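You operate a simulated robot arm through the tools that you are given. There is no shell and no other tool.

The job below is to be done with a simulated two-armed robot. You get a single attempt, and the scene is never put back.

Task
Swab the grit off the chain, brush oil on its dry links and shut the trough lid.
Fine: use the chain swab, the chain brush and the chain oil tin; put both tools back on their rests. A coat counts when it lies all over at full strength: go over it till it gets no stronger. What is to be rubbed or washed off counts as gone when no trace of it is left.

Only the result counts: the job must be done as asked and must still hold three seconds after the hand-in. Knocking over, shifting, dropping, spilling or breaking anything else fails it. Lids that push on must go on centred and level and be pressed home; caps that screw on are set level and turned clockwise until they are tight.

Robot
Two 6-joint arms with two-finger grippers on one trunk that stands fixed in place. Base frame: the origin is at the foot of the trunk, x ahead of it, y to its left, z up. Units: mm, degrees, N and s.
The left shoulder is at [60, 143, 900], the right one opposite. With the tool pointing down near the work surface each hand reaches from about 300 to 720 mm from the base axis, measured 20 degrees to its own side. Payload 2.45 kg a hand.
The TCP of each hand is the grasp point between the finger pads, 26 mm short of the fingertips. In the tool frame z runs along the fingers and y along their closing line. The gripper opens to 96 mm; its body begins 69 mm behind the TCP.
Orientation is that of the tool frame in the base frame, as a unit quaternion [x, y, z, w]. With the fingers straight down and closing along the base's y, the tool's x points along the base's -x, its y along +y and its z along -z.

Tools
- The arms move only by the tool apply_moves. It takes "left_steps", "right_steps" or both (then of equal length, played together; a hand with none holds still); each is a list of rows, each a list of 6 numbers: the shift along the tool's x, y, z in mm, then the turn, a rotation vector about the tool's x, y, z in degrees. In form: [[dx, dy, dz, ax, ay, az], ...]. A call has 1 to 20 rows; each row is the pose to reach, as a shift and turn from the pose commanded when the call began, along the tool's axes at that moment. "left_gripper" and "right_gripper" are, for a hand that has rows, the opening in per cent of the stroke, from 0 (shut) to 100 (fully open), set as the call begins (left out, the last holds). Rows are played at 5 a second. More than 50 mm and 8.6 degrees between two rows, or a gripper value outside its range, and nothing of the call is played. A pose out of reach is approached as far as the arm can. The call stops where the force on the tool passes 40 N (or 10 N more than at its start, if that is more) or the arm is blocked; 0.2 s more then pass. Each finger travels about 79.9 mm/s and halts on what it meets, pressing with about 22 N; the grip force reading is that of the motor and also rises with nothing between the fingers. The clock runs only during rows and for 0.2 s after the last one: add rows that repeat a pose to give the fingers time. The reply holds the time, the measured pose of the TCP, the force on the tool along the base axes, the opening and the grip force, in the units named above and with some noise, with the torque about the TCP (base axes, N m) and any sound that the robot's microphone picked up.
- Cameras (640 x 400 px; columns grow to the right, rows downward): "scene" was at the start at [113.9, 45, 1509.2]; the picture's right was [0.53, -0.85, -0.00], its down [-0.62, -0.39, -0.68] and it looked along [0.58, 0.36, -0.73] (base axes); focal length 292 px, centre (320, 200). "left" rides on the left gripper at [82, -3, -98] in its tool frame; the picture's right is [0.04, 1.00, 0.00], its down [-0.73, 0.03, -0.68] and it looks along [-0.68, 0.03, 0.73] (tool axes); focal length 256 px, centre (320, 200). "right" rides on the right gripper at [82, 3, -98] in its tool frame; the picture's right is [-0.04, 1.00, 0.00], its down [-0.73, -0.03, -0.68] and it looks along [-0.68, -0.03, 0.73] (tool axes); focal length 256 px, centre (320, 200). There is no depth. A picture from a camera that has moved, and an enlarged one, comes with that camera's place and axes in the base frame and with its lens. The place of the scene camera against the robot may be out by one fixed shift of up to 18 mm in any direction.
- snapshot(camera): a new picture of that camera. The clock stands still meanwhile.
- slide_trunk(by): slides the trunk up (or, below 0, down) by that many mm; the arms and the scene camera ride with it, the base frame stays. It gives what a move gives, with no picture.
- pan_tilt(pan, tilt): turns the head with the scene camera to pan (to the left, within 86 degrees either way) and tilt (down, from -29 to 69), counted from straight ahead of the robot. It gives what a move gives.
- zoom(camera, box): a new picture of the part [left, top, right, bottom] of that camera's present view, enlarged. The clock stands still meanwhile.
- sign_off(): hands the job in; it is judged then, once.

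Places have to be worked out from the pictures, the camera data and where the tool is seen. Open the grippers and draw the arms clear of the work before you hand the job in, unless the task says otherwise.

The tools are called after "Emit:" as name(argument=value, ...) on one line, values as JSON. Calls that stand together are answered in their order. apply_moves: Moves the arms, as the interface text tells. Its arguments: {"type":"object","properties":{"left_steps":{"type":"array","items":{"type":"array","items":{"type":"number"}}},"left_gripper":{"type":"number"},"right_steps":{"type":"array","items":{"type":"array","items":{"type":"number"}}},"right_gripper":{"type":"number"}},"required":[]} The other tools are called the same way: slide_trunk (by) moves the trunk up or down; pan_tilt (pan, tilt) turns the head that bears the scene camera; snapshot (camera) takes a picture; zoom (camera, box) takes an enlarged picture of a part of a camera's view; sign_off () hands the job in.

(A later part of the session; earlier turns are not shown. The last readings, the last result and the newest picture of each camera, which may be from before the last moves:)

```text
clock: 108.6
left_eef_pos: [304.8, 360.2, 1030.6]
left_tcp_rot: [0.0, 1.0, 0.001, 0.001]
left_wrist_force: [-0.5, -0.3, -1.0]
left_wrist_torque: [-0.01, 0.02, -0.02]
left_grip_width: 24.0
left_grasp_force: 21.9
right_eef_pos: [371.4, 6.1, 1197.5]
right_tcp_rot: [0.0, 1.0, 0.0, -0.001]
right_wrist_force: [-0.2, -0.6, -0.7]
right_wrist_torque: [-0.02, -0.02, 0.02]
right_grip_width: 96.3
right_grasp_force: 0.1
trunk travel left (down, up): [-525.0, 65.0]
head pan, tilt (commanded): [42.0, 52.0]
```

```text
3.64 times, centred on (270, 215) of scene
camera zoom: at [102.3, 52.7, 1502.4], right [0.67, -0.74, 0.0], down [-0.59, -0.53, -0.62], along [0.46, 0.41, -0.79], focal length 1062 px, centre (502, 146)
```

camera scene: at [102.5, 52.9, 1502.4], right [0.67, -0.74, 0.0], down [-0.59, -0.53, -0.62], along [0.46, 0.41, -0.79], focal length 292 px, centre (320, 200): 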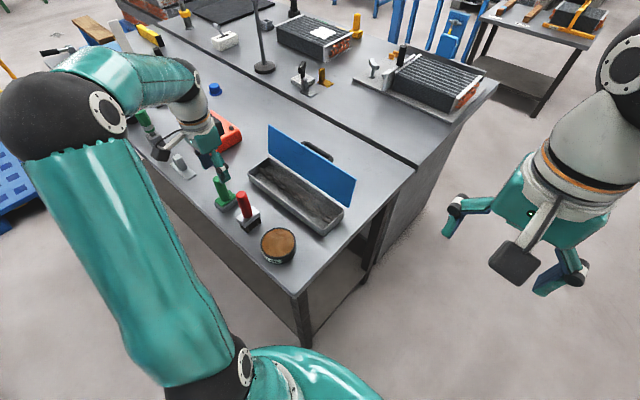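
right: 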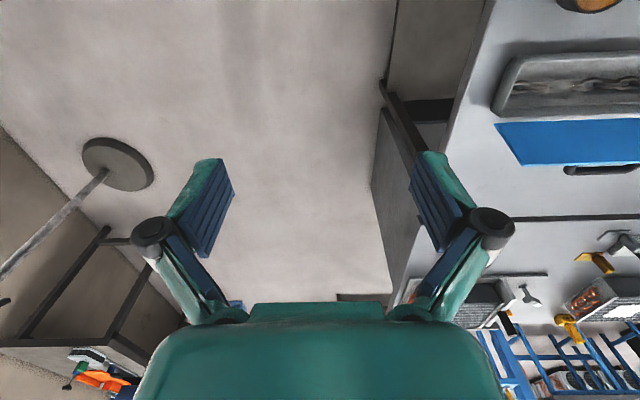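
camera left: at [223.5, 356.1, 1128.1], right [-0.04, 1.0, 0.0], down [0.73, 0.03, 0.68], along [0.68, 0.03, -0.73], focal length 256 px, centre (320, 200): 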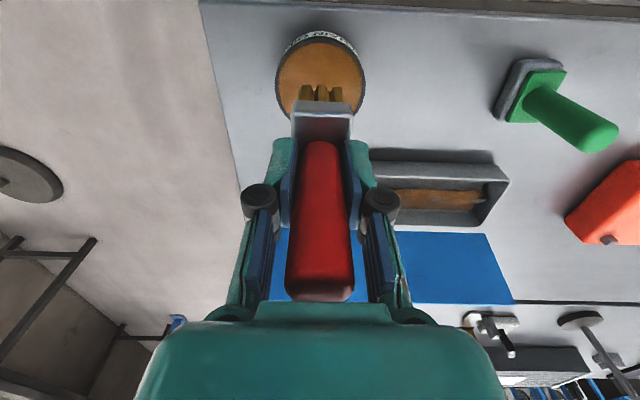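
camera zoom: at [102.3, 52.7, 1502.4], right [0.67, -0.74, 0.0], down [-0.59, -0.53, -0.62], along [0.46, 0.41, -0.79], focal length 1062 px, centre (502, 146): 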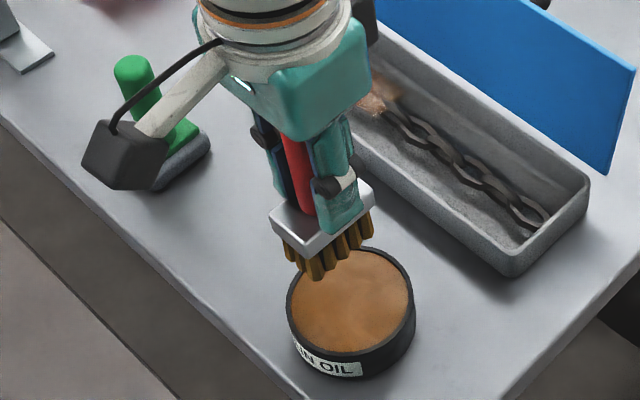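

Tin in place, brush upright. I return to the chain and brush the coat again with the fresh oil.

Emit:
apply_moves(left_steps=[[-38, 25, 0, 0, 0, 0], [-76, 50, 0, 0, 0, 0], [-114, 80, 0, 0, 0, 0], [-148, 104, 0, 0, 0, 0], [-148, 104, 40, 0, 0, 0], [-148, 104, 75, 0, 0, 0], [-148, 104, 84, 0, 0, 0], [-148, 116, 84, 0, 0, 0], [-148, 128, 84, 0, 0, 0], [-148, 140, 84, 0, 0, 0], [-148, 152, 84, 0, 0, 0], [-148, 164, 84, 0, 0, 0], [-148, 176, 84, 0, 0, 0], [-148, 188, 84, 0, 0, 0], [-148, 200, 84, 0, 0, 0], [-148, 211, 84, 0, 0, 0], [-148, 211, 84, 0, 0, 0]])

Emit:
zoom(camera="left", box=[110, 30, 430, 190])

```text
clock: 112.2
left_eef_pos: [453.8, 568.4, 947.9]
left_tcp_rot: [-0.001, 1.0, 0.001, 0.001]
left_wrist_force: [1.0, -3.4, 12.5]
left_wrist_torque: [-0.15, -0.06, -0.03]
left_grip_width: 24.1
left_grasp_force: 21.9
right_eef_pos: [370.6, 5.3, 1198.5]
right_tcp_rot: [0.0, 1.0, 0.001, 0.0]
right_wrist_force: [0.4, -0.3, -0.4]
right_wrist_torque: [-0.01, 0.01, 0.0]
right_grip_width: 96.0
right_grasp_force: 0.0
trunk travel left (down, up): [-525.0, 65.0]
head pan, tilt (commanded): [42.0, 52.0]
```

```text
2.00 times, centred on (270, 110) of left
camera zoom: at [371.2, 566.2, 1045.7], right [-0.04, 1.0, 0.0], down [0.73, 0.03, 0.68], along [0.68, 0.03, -0.73], focal length 512 px, centre (420, 380)
```

zoom: 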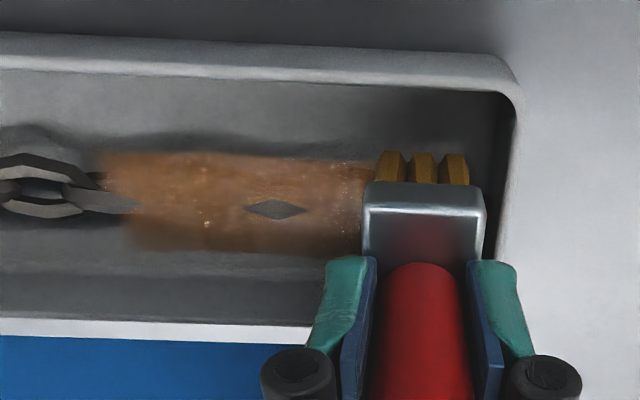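

I make further passes, with small sideways offsets so the near and far edges get fully covered too.

Emit:
apply_moves(left_steps=[[-3, -12, 0, 0, 0, 0], [-3, -24, 0, 0, 0, 0], [-3, -36, 0, 0, 0, 0], [-3, -48, 0, 0, 0, 0], [-3, -60, 0, 0, 0, 0], [-3, -72, 0, 0, 0, 0], [-3, -84, 0, 0, 0, 0], [-3, -96, 0, 0, 0, 0], [-3, -106, 0, 0, 0, 0], [5, -106, 0, 0, 0, 0], [5, -96, 0, 0, 0, 0], [5, -84, 0, 0, 0, 0], [5, -72, 0, 0, 0, 0], [5, -60, 0, 0, 0, 0], [5, -48, 0, 0, 0, 0], [5, -36, 0, 0, 0, 0], [5, -24, 0, 0, 0, 0], [5, -12, 0, 0, 0, 0], [5, 0, 0, 0, 0, 0], [5, 2, 0, 0, 0, 0]])

Emit:
apply_moves(left_steps=[[-5, -12, 0, 0, 0, 0], [-5, -24, 0, 0, 0, 0], [-5, -36, 0, 0, 0, 0], [-5, -48, 0, 0, 0, 0], [-5, -60, 0, 0, 0, 0], [-5, -72, 0, 0, 0, 0], [-5, -84, 0, 0, 0, 0], [-5, -96, 0, 0, 0, 0], [-5, -108, 0, 0, 0, 0], [-5, -108, -30, 0, 0, 0], [-5, -108, -70, 0, 0, 0], [-5, -145, -80, 0, 0, 0], [-5, -185, -80, 0, 0, 0], [-5, -185, -80, 0, 0, 0]])

Emit:
zoom(camera="left", box=[380, 10, 600, 150])

Emit:
zoom(camera="scene", box=[245, 145, 320, 210])

```text
clock: 116.4
left_eef_pos: [449.2, 570.3, 947.5]
left_tcp_rot: [-0.001, 1.0, 0.001, 0.001]
left_wrist_force: [0.2, -6.4, 14.1]
left_wrist_torque: [-0.18, -0.05, -0.02]
left_grip_width: 24.0
left_grasp_force: 22.0
right_eef_pos: [370.5, 4.9, 1196.7]
right_tcp_rot: [0.0, 1.0, 0.001, 0.001]
right_wrist_force: [-0.8, -0.7, -0.1]
right_wrist_torque: [0.0, 0.02, -0.01]
right_grip_width: 96.1
right_grasp_force: 0.0
trunk travel left (down, up): [-525.0, 65.0]
head pan, tilt (commanded): [42.0, 52.0]
```

```text
clock: 119.4
left_eef_pos: [452.0, 388.8, 1029.2]
left_tcp_rot: [-0.001, 1.0, 0.001, 0.001]
left_wrist_force: [0.2, -0.2, -1.8]
left_wrist_torque: [0.0, -0.04, -0.02]
left_grip_width: 24.0
left_grasp_force: 22.4
right_eef_pos: [371.2, 6.3, 1197.3]
right_tcp_rot: [0.0, 1.0, 0.001, 0.0]
right_wrist_force: [0.7, 0.6, -0.9]
right_wrist_torque: [-0.01, 0.01, -0.02]
right_grip_width: 95.7
right_grasp_force: 0.1
trunk travel left (down, up): [-525.0, 65.0]
head pan, tilt (commanded): [42.0, 52.0]
```

```text
2.86 times, centred on (490, 80) of left
camera zoom: at [371.6, 384.6, 1127.4], right [-0.04, 1.0, 0.0], down [0.73, 0.03, 0.68], along [0.68, 0.03, -0.73], focal length 731 px, centre (-166, 543)
```

zoom: 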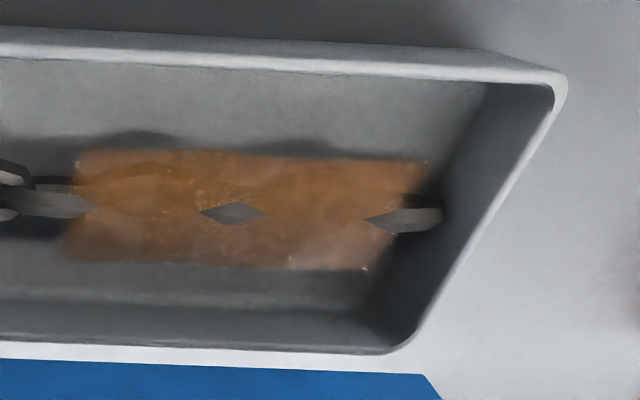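

```text
6.15 times, centred on (282, 178) of scene
camera zoom: at [102.9, 53.1, 1502.3], right [0.67, -0.74, 0.0], down [-0.59, -0.53, -0.61], along [0.46, 0.41, -0.79], focal length 1797 px, centre (551, 338)
```

zoom: 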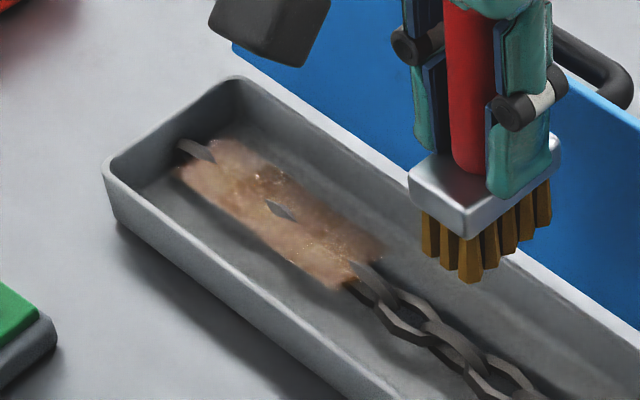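

The coat looks stable between passes, but I add two more slow round trips with slightly longer ends, then compare.

Emit:
apply_moves(left_steps=[[0, 35, 0, 0, 0, 0], [0, 70, 0, 0, 0, 0], [0, 70, 40, 0, 0, 0], [0, 70, 76, 0, 0, 0], [0, 70, 81.5, 0, 0, 0], [0, 80, 81.5, 0, 0, 0], [0, 90, 81.5, 0, 0, 0], [0, 100, 81.5, 0, 0, 0], [0, 110, 81.5, 0, 0, 0], [0, 120, 81.5, 0, 0, 0], [0, 130, 81.5, 0, 0, 0], [0, 140, 81.5, 0, 0, 0], [0, 150, 81.5, 0, 0, 0], [0, 160, 81.5, 0, 0, 0], [0, 170, 81.5, 0, 0, 0], [0, 180, 81.5, 0, 0, 0], [0, 186, 81.5, 0, 0, 0], [0, 186, 81.5, 0, 0, 0]])

Emit:
apply_moves(left_steps=[[0, -12, 0, 0, 0, 0], [0, -24, 0, 0, 0, 0], [0, -36, 0, 0, 0, 0], [0, -48, 0, 0, 0, 0], [0, -60, 0, 0, 0, 0], [0, -72, 0, 0, 0, 0], [0, -84, 0, 0, 0, 0], [0, -96, 0, 0, 0, 0], [0, -112, 0, 0, 0, 0], [0, -96, 0, 0, 0, 0], [0, -84, 0, 0, 0, 0], [0, -72, 0, 0, 0, 0], [0, -60, 0, 0, 0, 0], [0, -48, 0, 0, 0, 0], [0, -36, 0, 0, 0, 0], [0, -24, 0, 0, 0, 0], [0, -12, 0, 0, 0, 0], [0, 0, 0, 0, 0, 0]])

Emit:
apply_moves(left_steps=[[0, -12, 0, 0, 0, 0], [0, -24, 0, 0, 0, 0], [0, -36, 0, 0, 0, 0], [0, -48, 0, 0, 0, 0], [0, -60, 0, 0, 0, 0], [0, -72, 0, 0, 0, 0], [0, -84, 0, 0, 0, 0], [0, -96, 0, 0, 0, 0], [0, -112, 0, 0, 0, 0], [0, -112, -30, 0, 0, 0], [0, -112, -70, 0, 0, 0], [0, -145, -80, 0, 0, 0], [0, -170, -80, 0, 0, 0], [0, -170, -80, 0, 0, 0]])

Emit:
zoom(camera="left", box=[370, 20, 550, 120])

Emit:
zoom(camera="scene", box=[245, 145, 320, 210])

```text
clock: 123.2
left_eef_pos: [451.5, 571.9, 948.1]
left_tcp_rot: [-0.001, 1.0, 0.002, 0.002]
left_wrist_force: [1.7, -7.9, 26.4]
left_wrist_torque: [-0.3, 0.0, 0.02]
left_grip_width: 23.9
left_grasp_force: 21.8
right_eef_pos: [368.7, 3.6, 1198.5]
right_tcp_rot: [0.0, 1.0, 0.002, 0.0]
right_wrist_force: [0.9, 0.6, -0.7]
right_wrist_torque: [0.0, -0.03, 0.02]
right_grip_width: 95.9
right_grasp_force: 0.1
trunk travel left (down, up): [-525.0, 65.0]
head pan, tilt (commanded): [42.0, 52.0]
```

```text
clock: 127.0
left_eef_pos: [452.3, 571.6, 947.2]
left_tcp_rot: [-0.001, 1.0, 0.0, 0.001]
left_wrist_force: [0.2, -7.9, 24.6]
left_wrist_torque: [-0.29, 0.03, 0.08]
left_grip_width: 23.9
left_grasp_force: 21.8
right_eef_pos: [368.7, 3.9, 1197.3]
right_tcp_rot: [-0.001, 1.0, 0.002, 0.001]
right_wrist_force: [-0.2, 0.1, 0.7]
right_wrist_torque: [-0.04, 0.03, 0.0]
right_grip_width: 96.0
right_grasp_force: 0.0
trunk travel left (down, up): [-525.0, 65.0]
head pan, tilt (commanded): [42.0, 52.0]
```

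```text
clock: 130.0
left_eef_pos: [455.2, 404.4, 1025.4]
left_tcp_rot: [-0.001, 1.0, 0.0, 0.0]
left_wrist_force: [0.1, -0.9, -0.1]
left_wrist_torque: [-0.02, 0.03, 0.03]
left_grip_width: 24.3
left_grasp_force: 21.3
right_eef_pos: [371.3, 6.3, 1196.4]
right_tcp_rot: [0.001, 1.0, 0.0, 0.0]
right_wrist_force: [-0.1, -1.3, -0.4]
right_wrist_torque: [0.03, -0.03, 0.02]
right_grip_width: 95.9
right_grasp_force: 0.1
trunk travel left (down, up): [-525.0, 65.0]
head pan, tilt (commanded): [42.0, 52.0]
```

```text
3.56 times, centred on (460, 70) of left
camera zoom: at [373.3, 401.0, 1124.1], right [-0.04, 1.0, 0.0], down [0.73, 0.03, 0.68], along [0.68, 0.03, -0.73], focal length 910 px, centre (-178, 662)
```

zoom: 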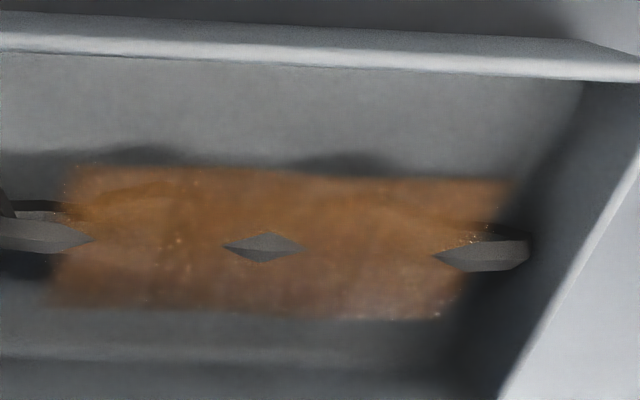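

```text
6.15 times, centred on (282, 178) of scene
camera zoom: at [102.9, 52.9, 1502.4], right [0.67, -0.74, 0.0], down [-0.59, -0.53, -0.62], along [0.46, 0.41, -0.79], focal length 1797 px, centre (551, 338)
```

zoom: 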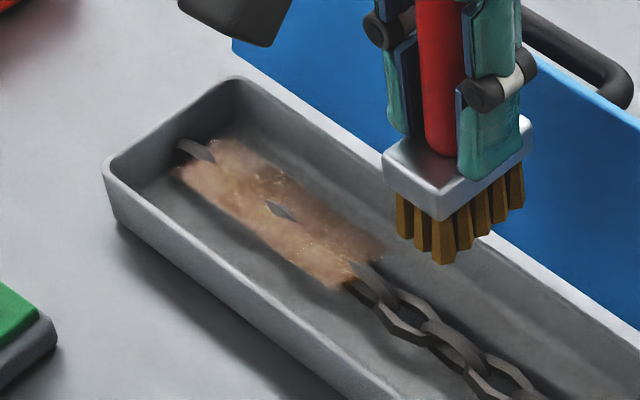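

The coat is uniform and no longer changing. I carry the brush back over its own spot at (311, 471).

Emit:
apply_moves(left_steps=[[36, 17, -15, 0, 0, 0], [72, 33, -15, 0, 0, 0], [108, 50, -15, 0, 0, 0], [143.5, 67, -15, 0, 0, 0], [143.5, 67, 30, 0, 0, 0], [143.5, 67, 70, 0, 0, 0], [143.5, 67, 85, 0, 0, 0], [143.5, 67, 85, 0, 0, 0]])

Emit:
snapshot(camera="left")

Emit:
zoom(camera="scene", box=[190, 150, 290, 250])

```text
clock: 131.8
left_eef_pos: [309.6, 470.7, 940.7]
left_tcp_rot: [-0.001, 1.0, -0.001, 0.0]
left_wrist_force: [-1.2, -0.4, -1.2]
left_wrist_torque: [-0.04, -0.01, -0.02]
left_grip_width: 24.2
left_grasp_force: 21.9
right_eef_pos: [371.0, 7.5, 1196.9]
right_tcp_rot: [0.0, 1.0, 0.0, 0.0]
right_wrist_force: [0.4, -0.1, 0.4]
right_wrist_torque: [-0.02, 0.0, 0.01]
right_grip_width: 95.8
right_grasp_force: 0.1
trunk travel left (down, up): [-525.0, 65.0]
head pan, tilt (commanded): [42.0, 52.0]
```

```text
taken
camera left: at [227.7, 467.7, 1038.5], right [-0.04, 1.0, 0.0], down [0.73, 0.03, 0.68], along [0.68, 0.03, -0.73], focal length 256 px, centre (320, 200)
```

left: 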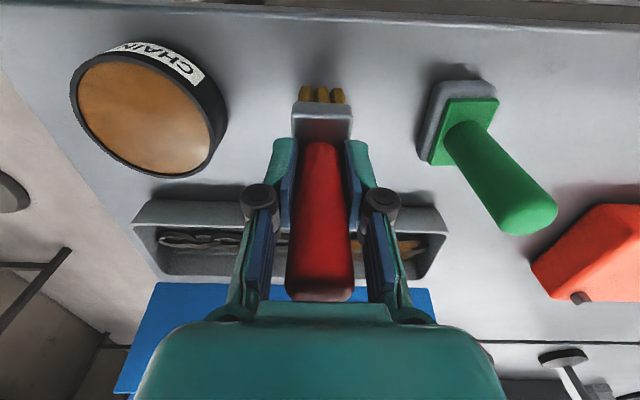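

```text
4.00 times, centred on (240, 200) of scene
camera zoom: at [102.2, 52.7, 1502.4], right [0.67, -0.74, 0.0], down [-0.59, -0.53, -0.62], along [0.46, 0.41, -0.79], focal length 1168 px, centre (640, 200)
```

zoom: 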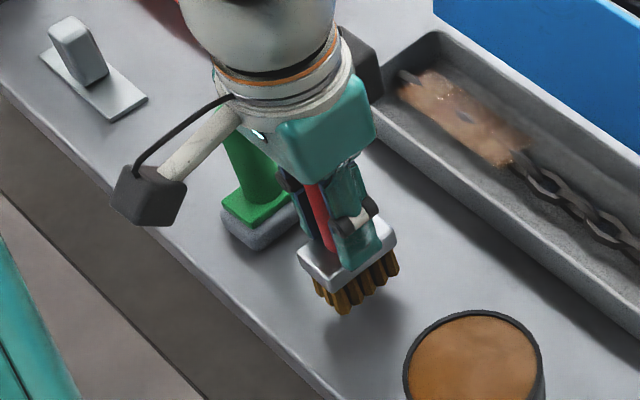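

The brush is over its spot; I lower it and feel for the table.

Emit:
apply_moves(left_steps=[[-1, 0.5, 9, 0, 0, 0], [-1, 0.5, 17, 0, 0, 0], [-1, 0.5, 19, 0, 0, 0], [-1, 0.5, 19, 0, 0, 0]])

Emit:
apply_moves(left_steps=[[0, 0, 1, 0, 0, 0], [0, 0, 1.5, 0, 0, 0], [0, 0, 1.5, 0, 0, 0]])

Emit:
apply_moves(left_steps=[[0, 0, 1, 0, 0, 0], [0, 0, 1, 0, 0, 0]])

```text
clock: 132.8
left_eef_pos: [310.2, 471.0, 922.0]
left_tcp_rot: [-0.001, 1.0, 0.001, 0.002]
left_wrist_force: [-0.5, 1.6, 9.2]
left_wrist_torque: [-0.06, -0.09, 0.05]
left_grip_width: 24.0
left_grasp_force: 22.2
right_eef_pos: [370.8, 5.6, 1196.2]
right_tcp_rot: [0.0, 1.0, 0.0, 0.0]
right_wrist_force: [-0.2, -0.6, 0.3]
right_wrist_torque: [0.0, 0.02, -0.01]
right_grip_width: 95.7
right_grasp_force: 0.1
trunk travel left (down, up): [-525.0, 65.0]
head pan, tilt (commanded): [42.0, 52.0]
```

```text
clock: 133.6
left_eef_pos: [311.0, 470.4, 923.0]
left_tcp_rot: [-0.001, 1.0, 0.003, 0.002]
left_wrist_force: [0.2, 4.6, 30.4]
left_wrist_torque: [0.12, 0.13, 0.01]
left_grip_width: 24.1
left_grasp_force: 22.0
right_eef_pos: [371.2, 4.8, 1198.9]
right_tcp_rot: [0.001, 1.0, 0.001, 0.0]
right_wrist_force: [-0.4, -0.1, -0.3]
right_wrist_torque: [0.0, 0.0, 0.0]
right_grip_width: 96.0
right_grasp_force: 0.0
trunk travel left (down, up): [-525.0, 65.0]
head pan, tilt (commanded): [42.0, 52.0]
```

```text
clock: 134.2
left_eef_pos: [309.9, 471.2, 920.9]
left_tcp_rot: [0.0, 1.0, 0.002, 0.004]
left_wrist_force: [1.1, 5.5, 39.1]
left_wrist_torque: [0.15, 0.1, -0.06]
left_grip_width: 24.1
left_grasp_force: 21.9
right_eef_pos: [369.6, 4.9, 1198.0]
right_tcp_rot: [0.0, 1.0, 0.0, 0.001]
right_wrist_force: [-0.2, 0.4, -1.0]
right_wrist_torque: [0.01, 0.0, -0.01]
right_grip_width: 96.2
right_grasp_force: 0.0
trunk travel left (down, up): [-525.0, 65.0]
head pan, tilt (commanded): [42.0, 52.0]
```

The brush was already on the table at z≈922 and I over-pressed to 39 N. I ease up until the load is small, then release.

Emit:
apply_moves(left_steps=[[0, 0, -1.5, 0, 0, 0], [0, 0, -2.5, 0, 0, 0], [0, 0, -2.5, 0, 0, 0]])

Emit:
zoom(camera="scene", box=[190, 150, 290, 250])

```text
clock: 135.0
left_eef_pos: [311.4, 471.2, 921.3]
left_tcp_rot: [0.0, 1.0, 0.001, 0.002]
left_wrist_force: [2.0, 7.0, 21.7]
left_wrist_torque: [0.27, -0.37, 0.07]
left_grip_width: 24.1
left_grasp_force: 21.9
right_eef_pos: [370.2, 5.3, 1198.3]
right_tcp_rot: [0.001, 1.0, 0.0, 0.0]
right_wrist_force: [0.0, 0.7, -0.1]
right_wrist_torque: [-0.01, 0.0, 0.02]
right_grip_width: 95.9
right_grasp_force: 0.0
trunk travel left (down, up): [-525.0, 65.0]
head pan, tilt (commanded): [42.0, 52.0]
```

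```text
4.00 times, centred on (240, 200) of scene
camera zoom: at [101.3, 51.9, 1502.4], right [0.67, -0.74, 0.0], down [-0.59, -0.53, -0.62], along [0.46, 0.41, -0.79], focal length 1168 px, centre (640, 200)
```

zoom: 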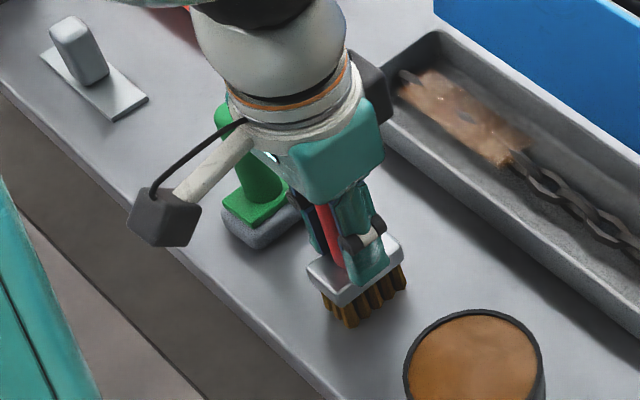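

There's still 21.7 N of load; I ease up a bit more.

Emit:
apply_moves(left_steps=[[0, 0, -1, 0, 0, 0], [0, 0, -1.5, 0, 0, 0], [0, 0, -1.5, 0, 0, 0]])

```text
clock: 135.8
left_eef_pos: [309.5, 471.8, 921.7]
left_tcp_rot: [0.0, 1.0, -0.002, -0.002]
left_wrist_force: [0.4, -1.0, 0.1]
left_wrist_torque: [-0.03, -0.08, 0.0]
left_grip_width: 24.1
left_grasp_force: 22.2
right_eef_pos: [369.5, 6.2, 1196.6]
right_tcp_rot: [0.0, 1.0, 0.0, 0.0]
right_wrist_force: [0.5, 0.3, 0.0]
right_wrist_torque: [0.04, -0.03, 0.0]
right_grip_width: 96.1
right_grasp_force: 0.1
trunk travel left (down, up): [-525.0, 65.0]
head pan, tilt (commanded): [42.0, 52.0]
```

The load is now about zero with the brush resting on the table. I open the fingers and rise.

Emit:
apply_moves(left_steps=[[0, 0, 0, 0, 0, 0], [0, 0, 0, 0, 0, 0], [0, 0, 0, 0, 0, 0], [0, 0, -30, 0, 0, 0], [0, 0, -70, 0, 0, 0], [0, 0, -110, 0, 0, 0], [0, 0, -150, 0, 0, 0], [0, 0, -150, 0, 0, 0]], left_gripper=62)

Emit:
snapshot(camera="left")

Emit:
zoom(camera="scene", box=[190, 120, 350, 270])

```text
clock: 137.6
left_eef_pos: [311.6, 470.3, 1072.8]
left_tcp_rot: [-0.001, 1.0, 0.001, 0.001]
left_wrist_force: [0.3, 0.0, 0.3]
left_wrist_torque: [0.0, -0.01, -0.04]
left_grip_width: 59.3
left_grasp_force: 0.1
right_eef_pos: [370.7, 6.1, 1197.9]
right_tcp_rot: [-0.001, 1.0, 0.0, 0.0]
right_wrist_force: [-0.5, 0.5, 0.4]
right_wrist_torque: [0.01, 0.02, 0.02]
right_grip_width: 95.9
right_grasp_force: 0.0
trunk travel left (down, up): [-525.0, 65.0]
head pan, tilt (commanded): [42.0, 52.0]
```

```text
taken
camera left: at [229.9, 467.7, 1170.7], right [-0.04, 1.0, 0.0], down [0.73, 0.03, 0.68], along [0.68, 0.03, -0.73], focal length 256 px, centre (320, 200)
```

left: 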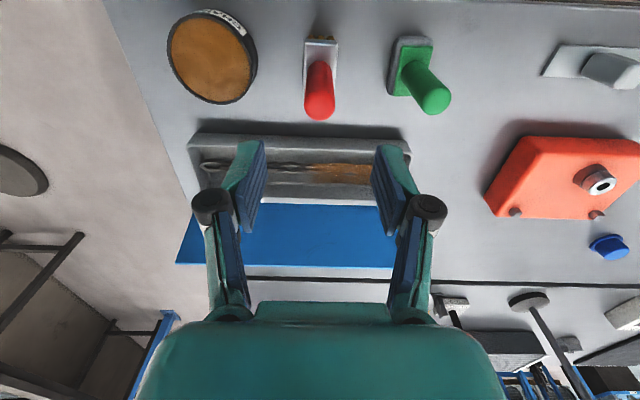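

```text
2.67 times, centred on (270, 195) of scene
camera zoom: at [102.6, 52.9, 1502.4], right [0.67, -0.74, 0.0], down [-0.59, -0.53, -0.62], along [0.46, 0.41, -0.79], focal length 779 px, centre (453, 213)
```

zoom: 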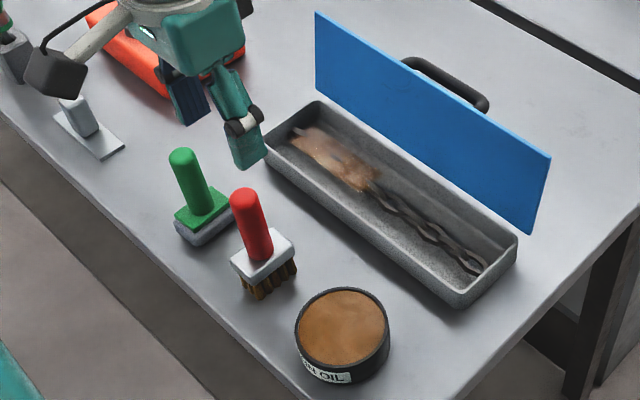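

Both tools stand on their places. I close the empty fingers and move over the trough to inspect the chain once more on the way to the lid.

Emit:
apply_moves(left_steps=[[0, 0, -30, 0, 0, 0], [-35, -28, -35, 0, 0, 0], [-65, -60, -35, 0, 0, 0], [-65, -100, -35, 0, 0, 0], [-65, -125, -35, 0, 0, 0], [-65, -125, -35, 0, 0, 0]], left_gripper=0)

Emit:
snapshot(camera="left")

Emit:
zoom(camera="left", box=[340, 60, 560, 180])

Emit:
zoom(camera="scene", box=[260, 150, 350, 230])

```text
clock: 139.0
left_eef_pos: [376.0, 345.8, 1107.8]
left_tcp_rot: [-0.001, 1.0, 0.0, 0.0]
left_wrist_force: [-0.1, 0.3, -0.7]
left_wrist_torque: [0.01, -0.03, 0.0]
left_grip_width: 0.0
left_grasp_force: 22.1
right_eef_pos: [369.9, 5.9, 1196.5]
right_tcp_rot: [0.0, 1.0, 0.0, 0.0]
right_wrist_force: [0.0, 0.4, 0.1]
right_wrist_torque: [0.02, 0.0, -0.04]
right_grip_width: 96.2
right_grasp_force: 0.0
trunk travel left (down, up): [-525.0, 65.0]
head pan, tilt (commanded): [42.0, 52.0]
```

```text
taken
camera left: at [294.5, 342.3, 1205.6], right [-0.04, 1.0, 0.0], down [0.73, 0.03, 0.68], along [0.68, 0.03, -0.73], focal length 256 px, centre (320, 200)
```

left: 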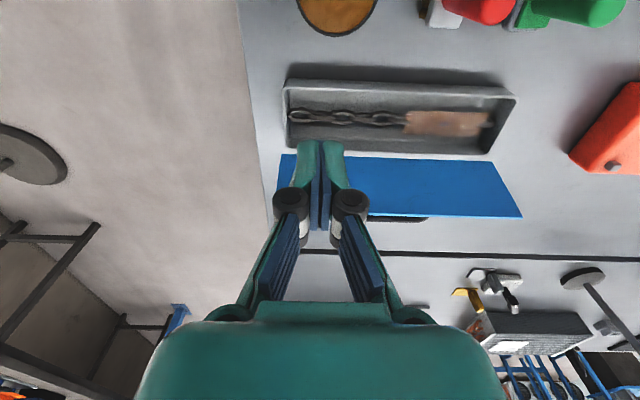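

```text
2.91 times, centred on (450, 120) of left
camera zoom: at [294.5, 342.3, 1205.6], right [-0.04, 1.0, 0.0], down [0.73, 0.03, 0.68], along [0.68, 0.03, -0.73], focal length 745 px, centre (-58, 433)
```

zoom: 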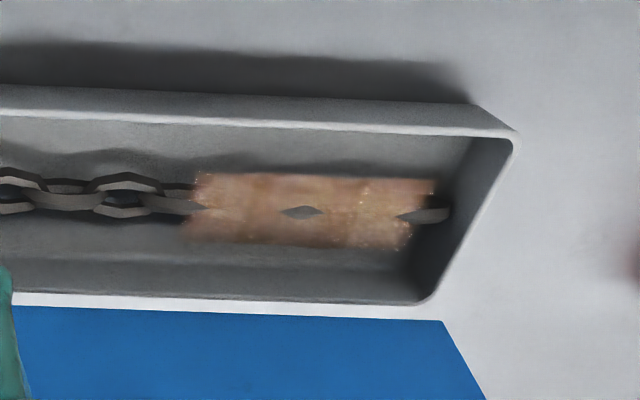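

```text
5.00 times, centred on (305, 190) of scene
camera zoom: at [102.3, 52.9, 1502.4], right [0.67, -0.74, 0.0], down [-0.59, -0.53, -0.62], along [0.46, 0.41, -0.79], focal length 1460 px, centre (395, 250)
```

zoom: 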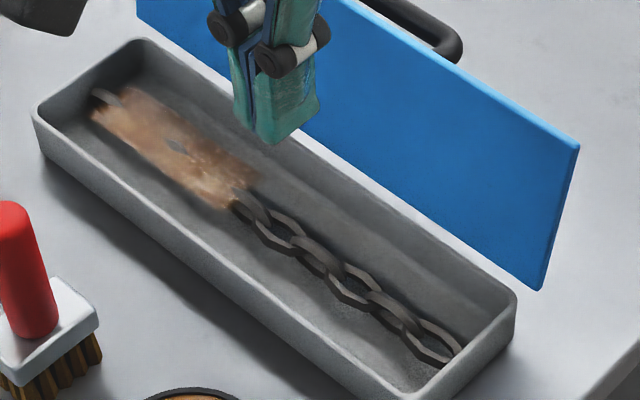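

I look closer at the low-y/far corner of the coat, which seems a bit faint.

Emit:
zoom(camera="left", box=[390, 100, 500, 155])

Emit:
zoom(camera="scene", box=[265, 155, 315, 200])

```text
5.82 times, centred on (445, 128) of left
camera zoom: at [294.5, 342.3, 1205.6], right [-0.04, 1.0, 0.0], down [0.73, 0.03, 0.68], along [0.68, 0.03, -0.73], focal length 1489 px, centre (-407, 622)
```

zoom: 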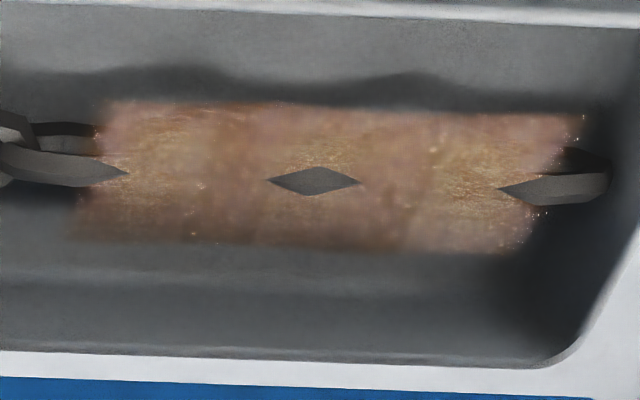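

```text
8.89 times, centred on (290, 178) of scene
camera zoom: at [102.3, 52.9, 1502.4], right [0.67, -0.74, 0.0], down [-0.59, -0.53, -0.62], along [0.46, 0.41, -0.79], focal length 2596 px, centre (587, 400)
```

zoom: 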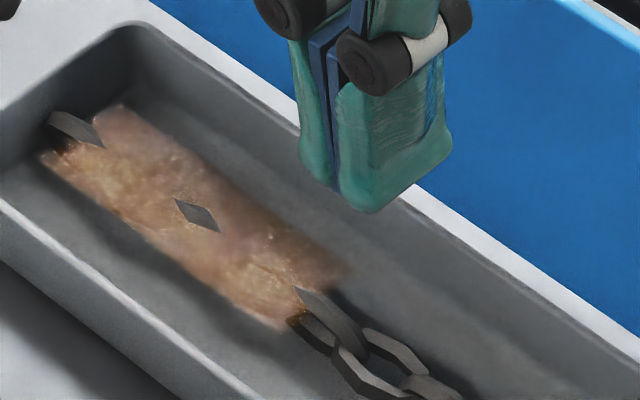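

The low-y/far corner may be weak. I get a nearer view of it before deciding.

Emit:
apply_moves(left_steps=[[0, 35, 30, 0, 0, 0], [0, 65, 65, 0, 0, 0], [0, 70, 105, 0, 0, 0], [0, 70, 105, 0, 0, 0]])

Emit:
zoom(camera="left", box=[350, 50, 580, 190])

Emit:
zoom(camera="left", box=[360, 90, 450, 150])

```text
clock: 140.0
left_eef_pos: [375.4, 416.2, 1002.4]
left_tcp_rot: [0.0, 1.0, 0.0, 0.0]
left_wrist_force: [0.6, 0.3, 0.0]
left_wrist_torque: [0.03, -0.02, 0.0]
left_grip_width: 0.0
left_grasp_force: 22.2
right_eef_pos: [370.3, 5.1, 1197.2]
right_tcp_rot: [0.0, 1.0, 0.0, 0.0]
right_wrist_force: [-0.1, 0.0, 0.3]
right_wrist_torque: [-0.01, -0.03, 0.01]
right_grip_width: 95.9
right_grasp_force: 0.1
trunk travel left (down, up): [-525.0, 65.0]
head pan, tilt (commanded): [42.0, 52.0]
```

```text
2.78 times, centred on (465, 120) of left
camera zoom: at [294.0, 413.1, 1100.2], right [-0.04, 1.0, 0.0], down [0.73, 0.03, 0.68], along [0.68, 0.03, -0.73], focal length 712 px, centre (-84, 423)
```

zoom: 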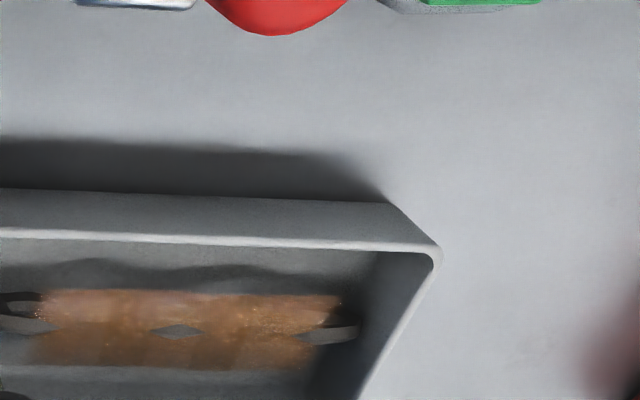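

```text
6.67 times, centred on (405, 120) of left
camera zoom: at [294.0, 413.1, 1100.2], right [-0.04, 1.0, 0.0], down [0.73, 0.03, 0.68], along [0.68, 0.03, -0.73], focal length 1707 px, centre (-247, 733)
```

zoom: 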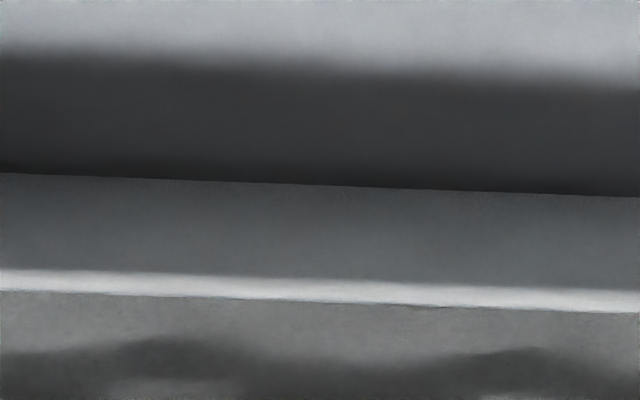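

Emit:
zoom(camera="left", box=[345, 145, 425, 195])

Emit:
zoom(camera="left", box=[400, 145, 480, 195])

```text
8.00 times, centred on (385, 170) of left
camera zoom: at [294.0, 413.1, 1100.2], right [-0.04, 1.0, 0.0], down [0.73, 0.03, 0.68], along [0.68, 0.03, -0.73], focal length 2048 px, centre (-200, 440)
```

zoom: 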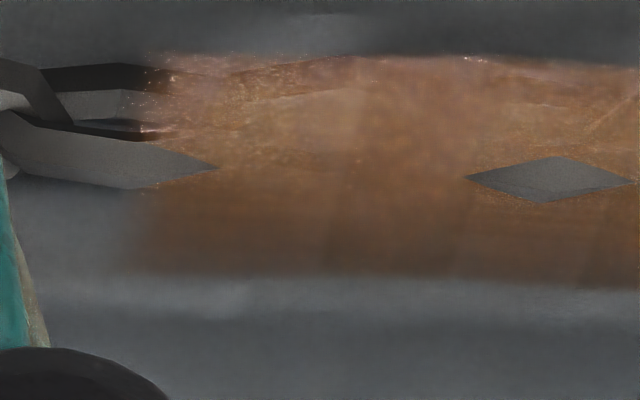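

```text
8.00 times, centred on (440, 170) of left
camera zoom: at [294.0, 413.1, 1100.2], right [-0.04, 1.0, 0.0], down [0.73, 0.03, 0.68], along [0.68, 0.03, -0.73], focal length 2048 px, centre (-640, 440)
```

zoom: 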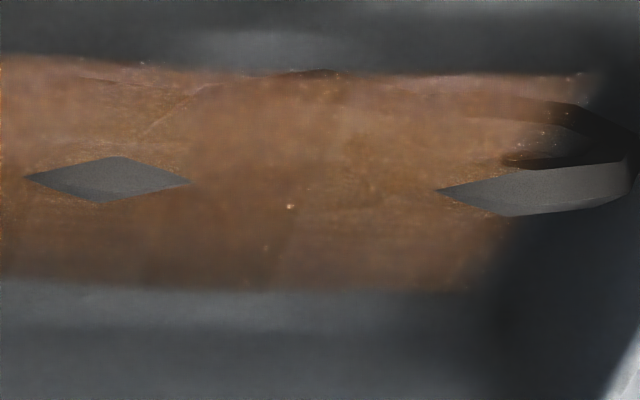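

The low-y/far corner looks softer in two views. To be safe I pick the brush up again and give that area (and the whole coat) extra passes.

Emit:
apply_moves(left_steps=[[0, 0, -30, 0, 0, 0], [0, 0, -58, 0, 0, 0], [32, 28, -58, 0, 0, 0], [64.5, 55, -58, 0, 0, 0], [64.5, 55, -20, 0, 0, 0], [64.5, 55, 0, 0, 0, 0], [64.5, 55, 0, 0, 0, 0]], left_gripper=62)

Emit:
snapshot(camera="left")

```text
clock: 141.6
left_eef_pos: [309.9, 471.3, 1000.6]
left_tcp_rot: [-0.001, 1.0, 0.0, 0.0]
left_wrist_force: [0.6, -0.9, -1.0]
left_wrist_torque: [0.0, 0.0, -0.01]
left_grip_width: 59.3
left_grasp_force: 0.1
right_eef_pos: [371.6, 5.9, 1197.7]
right_tcp_rot: [-0.001, 1.0, 0.0, 0.001]
right_wrist_force: [-0.2, 0.2, 0.0]
right_wrist_torque: [0.04, 0.0, -0.02]
right_grip_width: 95.9
right_grasp_force: 0.0
trunk travel left (down, up): [-525.0, 65.0]
head pan, tilt (commanded): [42.0, 52.0]
```

```text
taken
camera left: at [229.1, 466.2, 1098.0], right [-0.04, 1.0, 0.0], down [0.73, 0.03, 0.68], along [0.68, 0.03, -0.73], focal length 256 px, centre (320, 200)
```

left: 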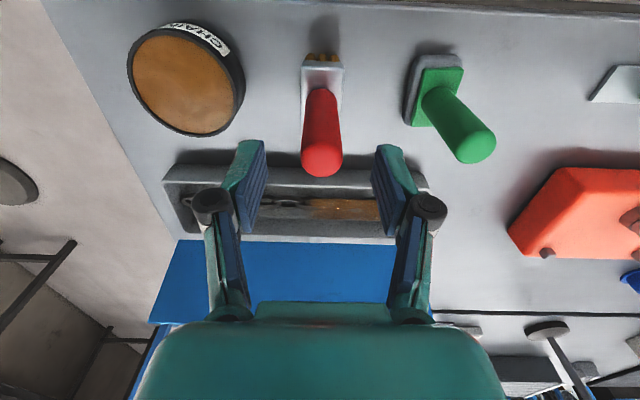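

The handle lies between the fingers, about 1 mm to +y. I descend and close.

Emit:
apply_moves(left_steps=[[-1, 1, 25, 0, 0, 0], [-1, 1, 50, 0, 0, 0], [-1, 1, 70, 0, 0, 0], [-1, 1, 77, 0, 0, 0], [-1, 1, 77, 0, 0, 0]])

Emit:
zoom(camera="left", box=[200, 60, 460, 300])

```text
clock: 142.8
left_eef_pos: [312.7, 473.1, 924.5]
left_tcp_rot: [-0.001, 1.0, -0.001, 0.001]
left_wrist_force: [0.0, -0.3, 0.1]
left_wrist_torque: [0.0, -0.04, 0.01]
left_grip_width: 59.6
left_grasp_force: 0.1
right_eef_pos: [370.5, 6.0, 1198.0]
right_tcp_rot: [0.0, 1.0, -0.001, 0.0]
right_wrist_force: [0.0, -0.1, 0.3]
right_wrist_torque: [0.02, 0.02, -0.01]
right_grip_width: 96.2
right_grasp_force: 0.0
trunk travel left (down, up): [-525.0, 65.0]
head pan, tilt (commanded): [42.0, 52.0]
```

```text
1.67 times, centred on (330, 180) of left
camera zoom: at [231.5, 469.6, 1023.1], right [-0.04, 1.0, 0.0], down [0.73, 0.03, 0.68], along [0.68, 0.03, -0.73], focal length 427 px, centre (303, 233)
```

zoom: 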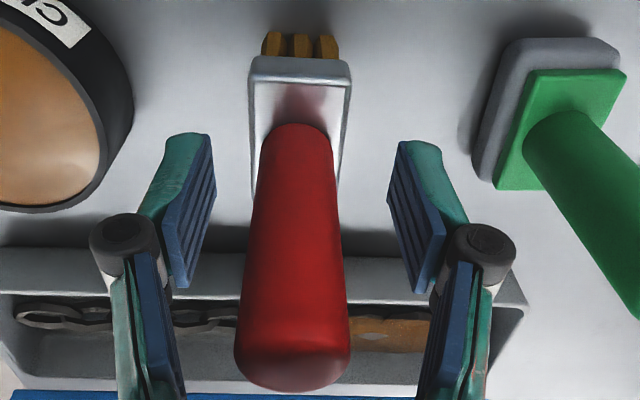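

The handle is ~1.5 mm toward −y now; I centre and grip.

Emit:
apply_moves(left_steps=[[0, -1.6, 0, 0, 0, 0], [0, -1.6, 0, 0, 0, 0]])

Emit:
apply_moves(left_steps=[[0, 0, 0, 0, 0, 0], [0, 0, 0, 0, 0, 0], [0, 0, 0, 0, 0, 0], [0, 0, 0, 0, 0, 0]], left_gripper=0)

```text
clock: 143.4
left_eef_pos: [312.7, 472.0, 925.4]
left_tcp_rot: [-0.001, 1.0, -0.001, 0.001]
left_wrist_force: [0.9, 0.0, -0.2]
left_wrist_torque: [-0.01, -0.05, 0.0]
left_grip_width: 59.5
left_grasp_force: 0.2
right_eef_pos: [370.9, 6.2, 1196.9]
right_tcp_rot: [0.001, 1.0, 0.0, -0.001]
right_wrist_force: [0.1, -0.4, 0.1]
right_wrist_torque: [0.01, 0.01, 0.03]
right_grip_width: 95.9
right_grasp_force: 0.1
trunk travel left (down, up): [-525.0, 65.0]
head pan, tilt (commanded): [42.0, 52.0]
```

```text
clock: 144.4
left_eef_pos: [312.8, 470.1, 924.8]
left_tcp_rot: [-0.002, 1.0, 0.0, 0.001]
left_wrist_force: [0.3, -0.8, 0.6]
left_wrist_torque: [-0.01, 0.02, 0.03]
left_grip_width: 24.2
left_grasp_force: 22.0
right_eef_pos: [370.8, 6.2, 1197.3]
right_tcp_rot: [0.001, 1.0, 0.001, 0.001]
right_wrist_force: [-0.4, -0.1, -0.1]
right_wrist_torque: [-0.01, -0.02, 0.01]
right_grip_width: 95.8
right_grasp_force: 0.1
trunk travel left (down, up): [-525.0, 65.0]
head pan, tilt (commanded): [42.0, 52.0]
```

Gripped. I lift, re-dip lightly in the tin for fresh oil.

Emit:
apply_moves(left_steps=[[0, 0, -10, 0, 0, 0], [0, 0, -45, 0, 0, 0], [0, 0, -85, 0, 0, 0], [2, -35, -85, 0, 0, 0], [4, -75, -85, 0, 0, 0], [5, -111, -85, 0, 0, 0], [5, -111, -60, 0, 0, 0], [5, -111, -42, 0, 0, 0], [5, -111, -42, 0, 0, 0]])

Emit:
snapshot(camera="left")

```text
clock: 146.4
left_eef_pos: [308.1, 359.1, 967.7]
left_tcp_rot: [-0.001, 1.0, 0.0, 0.002]
left_wrist_force: [0.0, -0.2, -1.6]
left_wrist_torque: [-0.02, 0.02, -0.01]
left_grip_width: 24.0
left_grasp_force: 22.0
right_eef_pos: [370.5, 6.6, 1196.2]
right_tcp_rot: [0.0, 1.0, 0.0, 0.0]
right_wrist_force: [0.1, -0.3, 0.1]
right_wrist_torque: [-0.01, -0.01, 0.01]
right_grip_width: 96.1
right_grasp_force: 0.0
trunk travel left (down, up): [-525.0, 65.0]
head pan, tilt (commanded): [42.0, 52.0]
```

```text
taken
camera left: at [226.6, 355.7, 1065.7], right [-0.04, 1.0, 0.0], down [0.73, 0.03, 0.68], along [0.68, 0.03, -0.73], focal length 256 px, centre (320, 200)
```

left: 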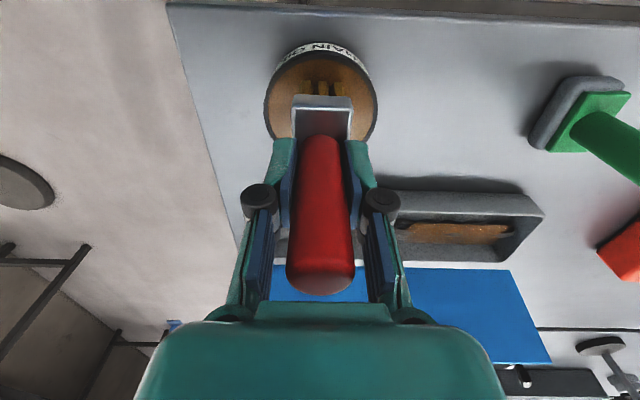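

The brush is centred over the tin. I lower in 1.5 mm increments until light contact.

Emit:
apply_moves(left_steps=[[0, 0, 2, 0, 0, 0], [0, 0, 4, 0, 0, 0], [0, 0, 4, 0, 0, 0]])

Emit:
apply_moves(left_steps=[[0, 0, 1, 0, 0, 0], [0, 0, 1.5, 0, 0, 0], [0, 0, 1.5, 0, 0, 0]])

```text
clock: 147.2
left_eef_pos: [307.1, 360.8, 964.4]
left_tcp_rot: [-0.001, 1.0, 0.0, 0.0]
left_wrist_force: [-0.1, -0.7, -1.7]
left_wrist_torque: [0.02, -0.03, -0.01]
left_grip_width: 23.9
left_grasp_force: 22.4
right_eef_pos: [370.7, 6.7, 1196.9]
right_tcp_rot: [0.0, 1.0, 0.0, 0.0]
right_wrist_force: [0.0, -0.2, -0.2]
right_wrist_torque: [0.02, 0.01, 0.01]
right_grip_width: 95.9
right_grasp_force: 0.0
trunk travel left (down, up): [-525.0, 65.0]
head pan, tilt (commanded): [42.0, 52.0]
```

```text
clock: 148.0
left_eef_pos: [307.3, 360.0, 961.4]
left_tcp_rot: [-0.001, 1.0, 0.0, 0.001]
left_wrist_force: [0.1, 0.5, -1.3]
left_wrist_torque: [0.02, -0.02, 0.02]
left_grip_width: 24.0
left_grasp_force: 22.1
right_eef_pos: [371.8, 6.5, 1198.0]
right_tcp_rot: [0.0, 1.0, 0.0, 0.001]
right_wrist_force: [-0.5, -0.6, -0.1]
right_wrist_torque: [-0.05, 0.02, 0.0]
right_grip_width: 96.1
right_grasp_force: 0.0
trunk travel left (down, up): [-525.0, 65.0]
head pan, tilt (commanded): [42.0, 52.0]
```

Emit:
apply_moves(left_steps=[[0, 0, 1, 0, 0, 0], [0, 0, 1.5, 0, 0, 0], [0, 0, 1.5, 0, 0, 0]])

```text
clock: 148.8
left_eef_pos: [307.6, 360.4, 960.2]
left_tcp_rot: [-0.001, 1.0, 0.0, 0.001]
left_wrist_force: [-0.1, 0.5, -0.2]
left_wrist_torque: [0.01, -0.01, 0.01]
left_grip_width: 24.1
left_grasp_force: 22.0
right_eef_pos: [371.5, 6.6, 1196.9]
right_tcp_rot: [0.0, 1.0, 0.0, 0.001]
right_wrist_force: [-0.3, 0.5, -0.5]
right_wrist_torque: [-0.02, 0.03, 0.05]
right_grip_width: 96.1
right_grasp_force: 0.1
trunk travel left (down, up): [-525.0, 65.0]
head pan, tilt (commanded): [42.0, 52.0]
```

Almost touching; one more small step for contact.

Emit:
apply_moves(left_steps=[[0, 0, 1, 0, 0, 0], [0, 0, 1, 0, 0, 0]])

```text
clock: 149.4
left_eef_pos: [307.9, 359.2, 961.2]
left_tcp_rot: [0.0, 1.0, 0.0, 0.002]
left_wrist_force: [-0.7, 0.8, 9.0]
left_wrist_torque: [0.07, 0.14, -0.03]
left_grip_width: 24.2
left_grasp_force: 22.4
right_eef_pos: [370.5, 5.8, 1197.9]
right_tcp_rot: [0.0, 1.0, 0.0, 0.0]
right_wrist_force: [-1.5, 0.4, -0.4]
right_wrist_torque: [0.01, 0.01, 0.02]
right_grip_width: 96.0
right_grasp_force: 0.1
trunk travel left (down, up): [-525.0, 65.0]
head pan, tilt (commanded): [42.0, 52.0]
```

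Good light dip (9 N). I go to the chain's weak corner, shifted toward the lid side, and stroke along.

Emit:
apply_moves(left_steps=[[0, 0, -30, 0, 0, 0], [0, 0, -70, 0, 0, 0], [-38, 24, -70, 0, 0, 0], [-76, 48, -70, 0, 0, 0], [-114, 72, -70, 0, 0, 0], [-151, 96, -70, 0, 0, 0], [-151, 96, -30, 0, 0, 0], [-151, 96, 5, 0, 0, 0], [-151, 96, 9, 0, 0, 0], [-151, 96, 9, 0, 0, 0]])

Emit:
zoom(camera="left", box=[200, 30, 520, 190])

```text
clock: 151.6
left_eef_pos: [457.3, 454.6, 951.5]
left_tcp_rot: [-0.001, 1.0, 0.001, 0.002]
left_wrist_force: [0.5, 1.1, 6.6]
left_wrist_torque: [-0.03, 0.05, -0.03]
left_grip_width: 23.9
left_grasp_force: 21.9
right_eef_pos: [370.2, 5.8, 1196.9]
right_tcp_rot: [0.0, 1.0, -0.001, 0.0]
right_wrist_force: [0.1, 0.6, -0.1]
right_wrist_torque: [-0.01, 0.01, -0.02]
right_grip_width: 95.9
right_grasp_force: 0.1
trunk travel left (down, up): [-525.0, 65.0]
head pan, tilt (commanded): [42.0, 52.0]
```

```text
2.00 times, centred on (360, 110) of left
camera zoom: at [377.0, 451.8, 1049.1], right [-0.04, 1.0, 0.0], down [0.73, 0.03, 0.68], along [0.68, 0.03, -0.73], focal length 512 px, centre (240, 380)
```

zoom: 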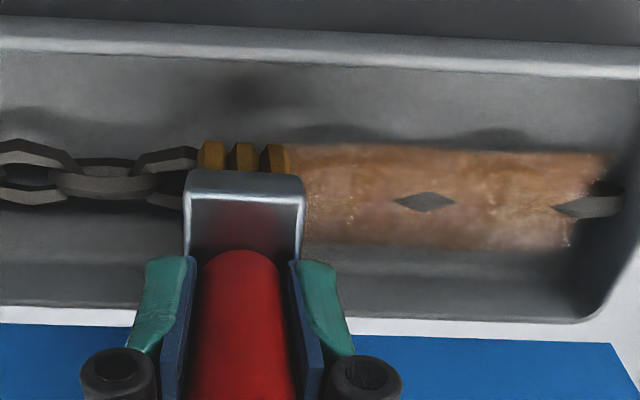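

Contact of ~7 N. I stroke the full coat, then return along the lid side and dwell on the low-y corner.

Emit:
apply_moves(left_steps=[[-2, 10, 0, 0, 0, 0], [-2, 20, 0, 0, 0, 0], [-2, 30, 0, 0, 0, 0], [-2, 40, 0, 0, 0, 0], [-2, 30, 0, 0, 0, 0], [-2, 20, 0, 0, 0, 0], [-2, 10, 0, 0, 0, 0], [-2, 0, 0, 0, 0, 0], [-2, 10, 0, 0, 0, 0], [-2, 20, 0, 0, 0, 0], [-2, 32, 0, 0, 0, 0], [-2, 44, 0, 0, 0, 0], [-2, 56, 0, 0, 0, 0], [-2, 68, 0, 0, 0, 0], [-2, 80, 0, 0, 0, 0], [-2, 92, 0, 0, 0, 0], [-2, 104, 0, 0, 0, 0], [-2, 116, 0, 0, 0, 0], [-2, 117, 0, 0, 0, 0], [5, 117, 0, 0, 0, 0]])

Emit:
apply_moves(left_steps=[[0, -10, 0, 0, 0, 0], [0, -20, 0, 0, 0, 0], [0, -30, 0, 0, 0, 0], [0, -40, 0, 0, 0, 0], [0, -50, 0, 0, 0, 0], [0, -60, 0, 0, 0, 0], [0, -70, 0, 0, 0, 0], [0, -80, 0, 0, 0, 0], [0, -90, 0, 0, 0, 0], [0, -100, 0, 0, 0, 0], [0, -110, 0, 0, 0, 0], [0, -118, 0, 0, 0, 0], [0, -118, -30, 0, 0, 0], [0, -118, -75, 0, 0, 0], [0, -150, -80, 0, 0, 0], [0, -165, -80, 0, 0, 0], [0, -165, -80, 0, 0, 0]])

Emit:
zoom(camera="left", box=[370, 20, 550, 120])

Emit:
zoom(camera="scene", box=[265, 155, 315, 200])

```text
clock: 155.8
left_eef_pos: [453.5, 572.9, 951.1]
left_tcp_rot: [-0.001, 1.0, 0.001, 0.002]
left_wrist_force: [1.2, 0.8, 6.3]
left_wrist_torque: [0.04, 0.03, 0.01]
left_grip_width: 24.2
left_grasp_force: 21.9
right_eef_pos: [370.6, 5.9, 1197.6]
right_tcp_rot: [0.0, 1.0, 0.001, 0.0]
right_wrist_force: [-0.8, 0.0, -0.2]
right_wrist_torque: [-0.02, -0.01, 0.0]
right_grip_width: 95.9
right_grasp_force: 0.1
trunk travel left (down, up): [-525.0, 65.0]
head pan, tilt (commanded): [42.0, 52.0]
```

```text
clock: 159.4
left_eef_pos: [453.5, 405.6, 1028.6]
left_tcp_rot: [-0.001, 1.0, 0.0, 0.001]
left_wrist_force: [-1.2, 0.8, -1.3]
left_wrist_torque: [0.02, -0.01, -0.01]
left_grip_width: 23.9
left_grasp_force: 22.2
right_eef_pos: [371.5, 5.8, 1197.0]
right_tcp_rot: [0.0, 1.0, 0.0, 0.0]
right_wrist_force: [0.6, -0.6, -0.1]
right_wrist_torque: [-0.01, -0.02, -0.02]
right_grip_width: 96.2
right_grasp_force: 0.0
trunk travel left (down, up): [-525.0, 65.0]
head pan, tilt (commanded): [42.0, 52.0]
```

```text
3.56 times, centred on (460, 70) of left
camera zoom: at [373.0, 402.8, 1127.0], right [-0.04, 1.0, 0.0], down [0.73, 0.03, 0.68], along [0.68, 0.03, -0.73], focal length 910 px, centre (-178, 662)
```

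zoom: 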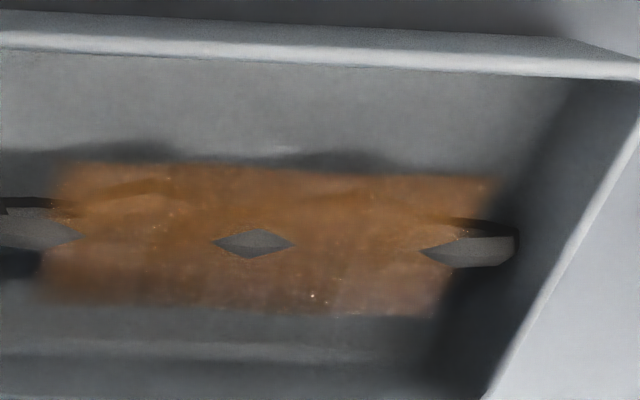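

```text
8.89 times, centred on (290, 178) of scene
camera zoom: at [102.8, 52.7, 1502.4], right [0.67, -0.74, 0.0], down [-0.59, -0.53, -0.62], along [0.46, 0.41, -0.79], focal length 2596 px, centre (587, 400)
```

zoom: 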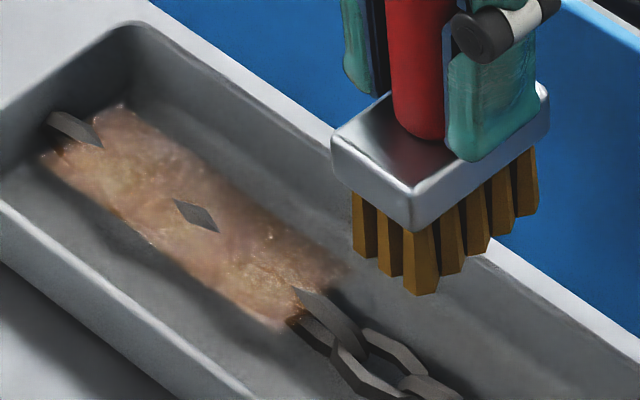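

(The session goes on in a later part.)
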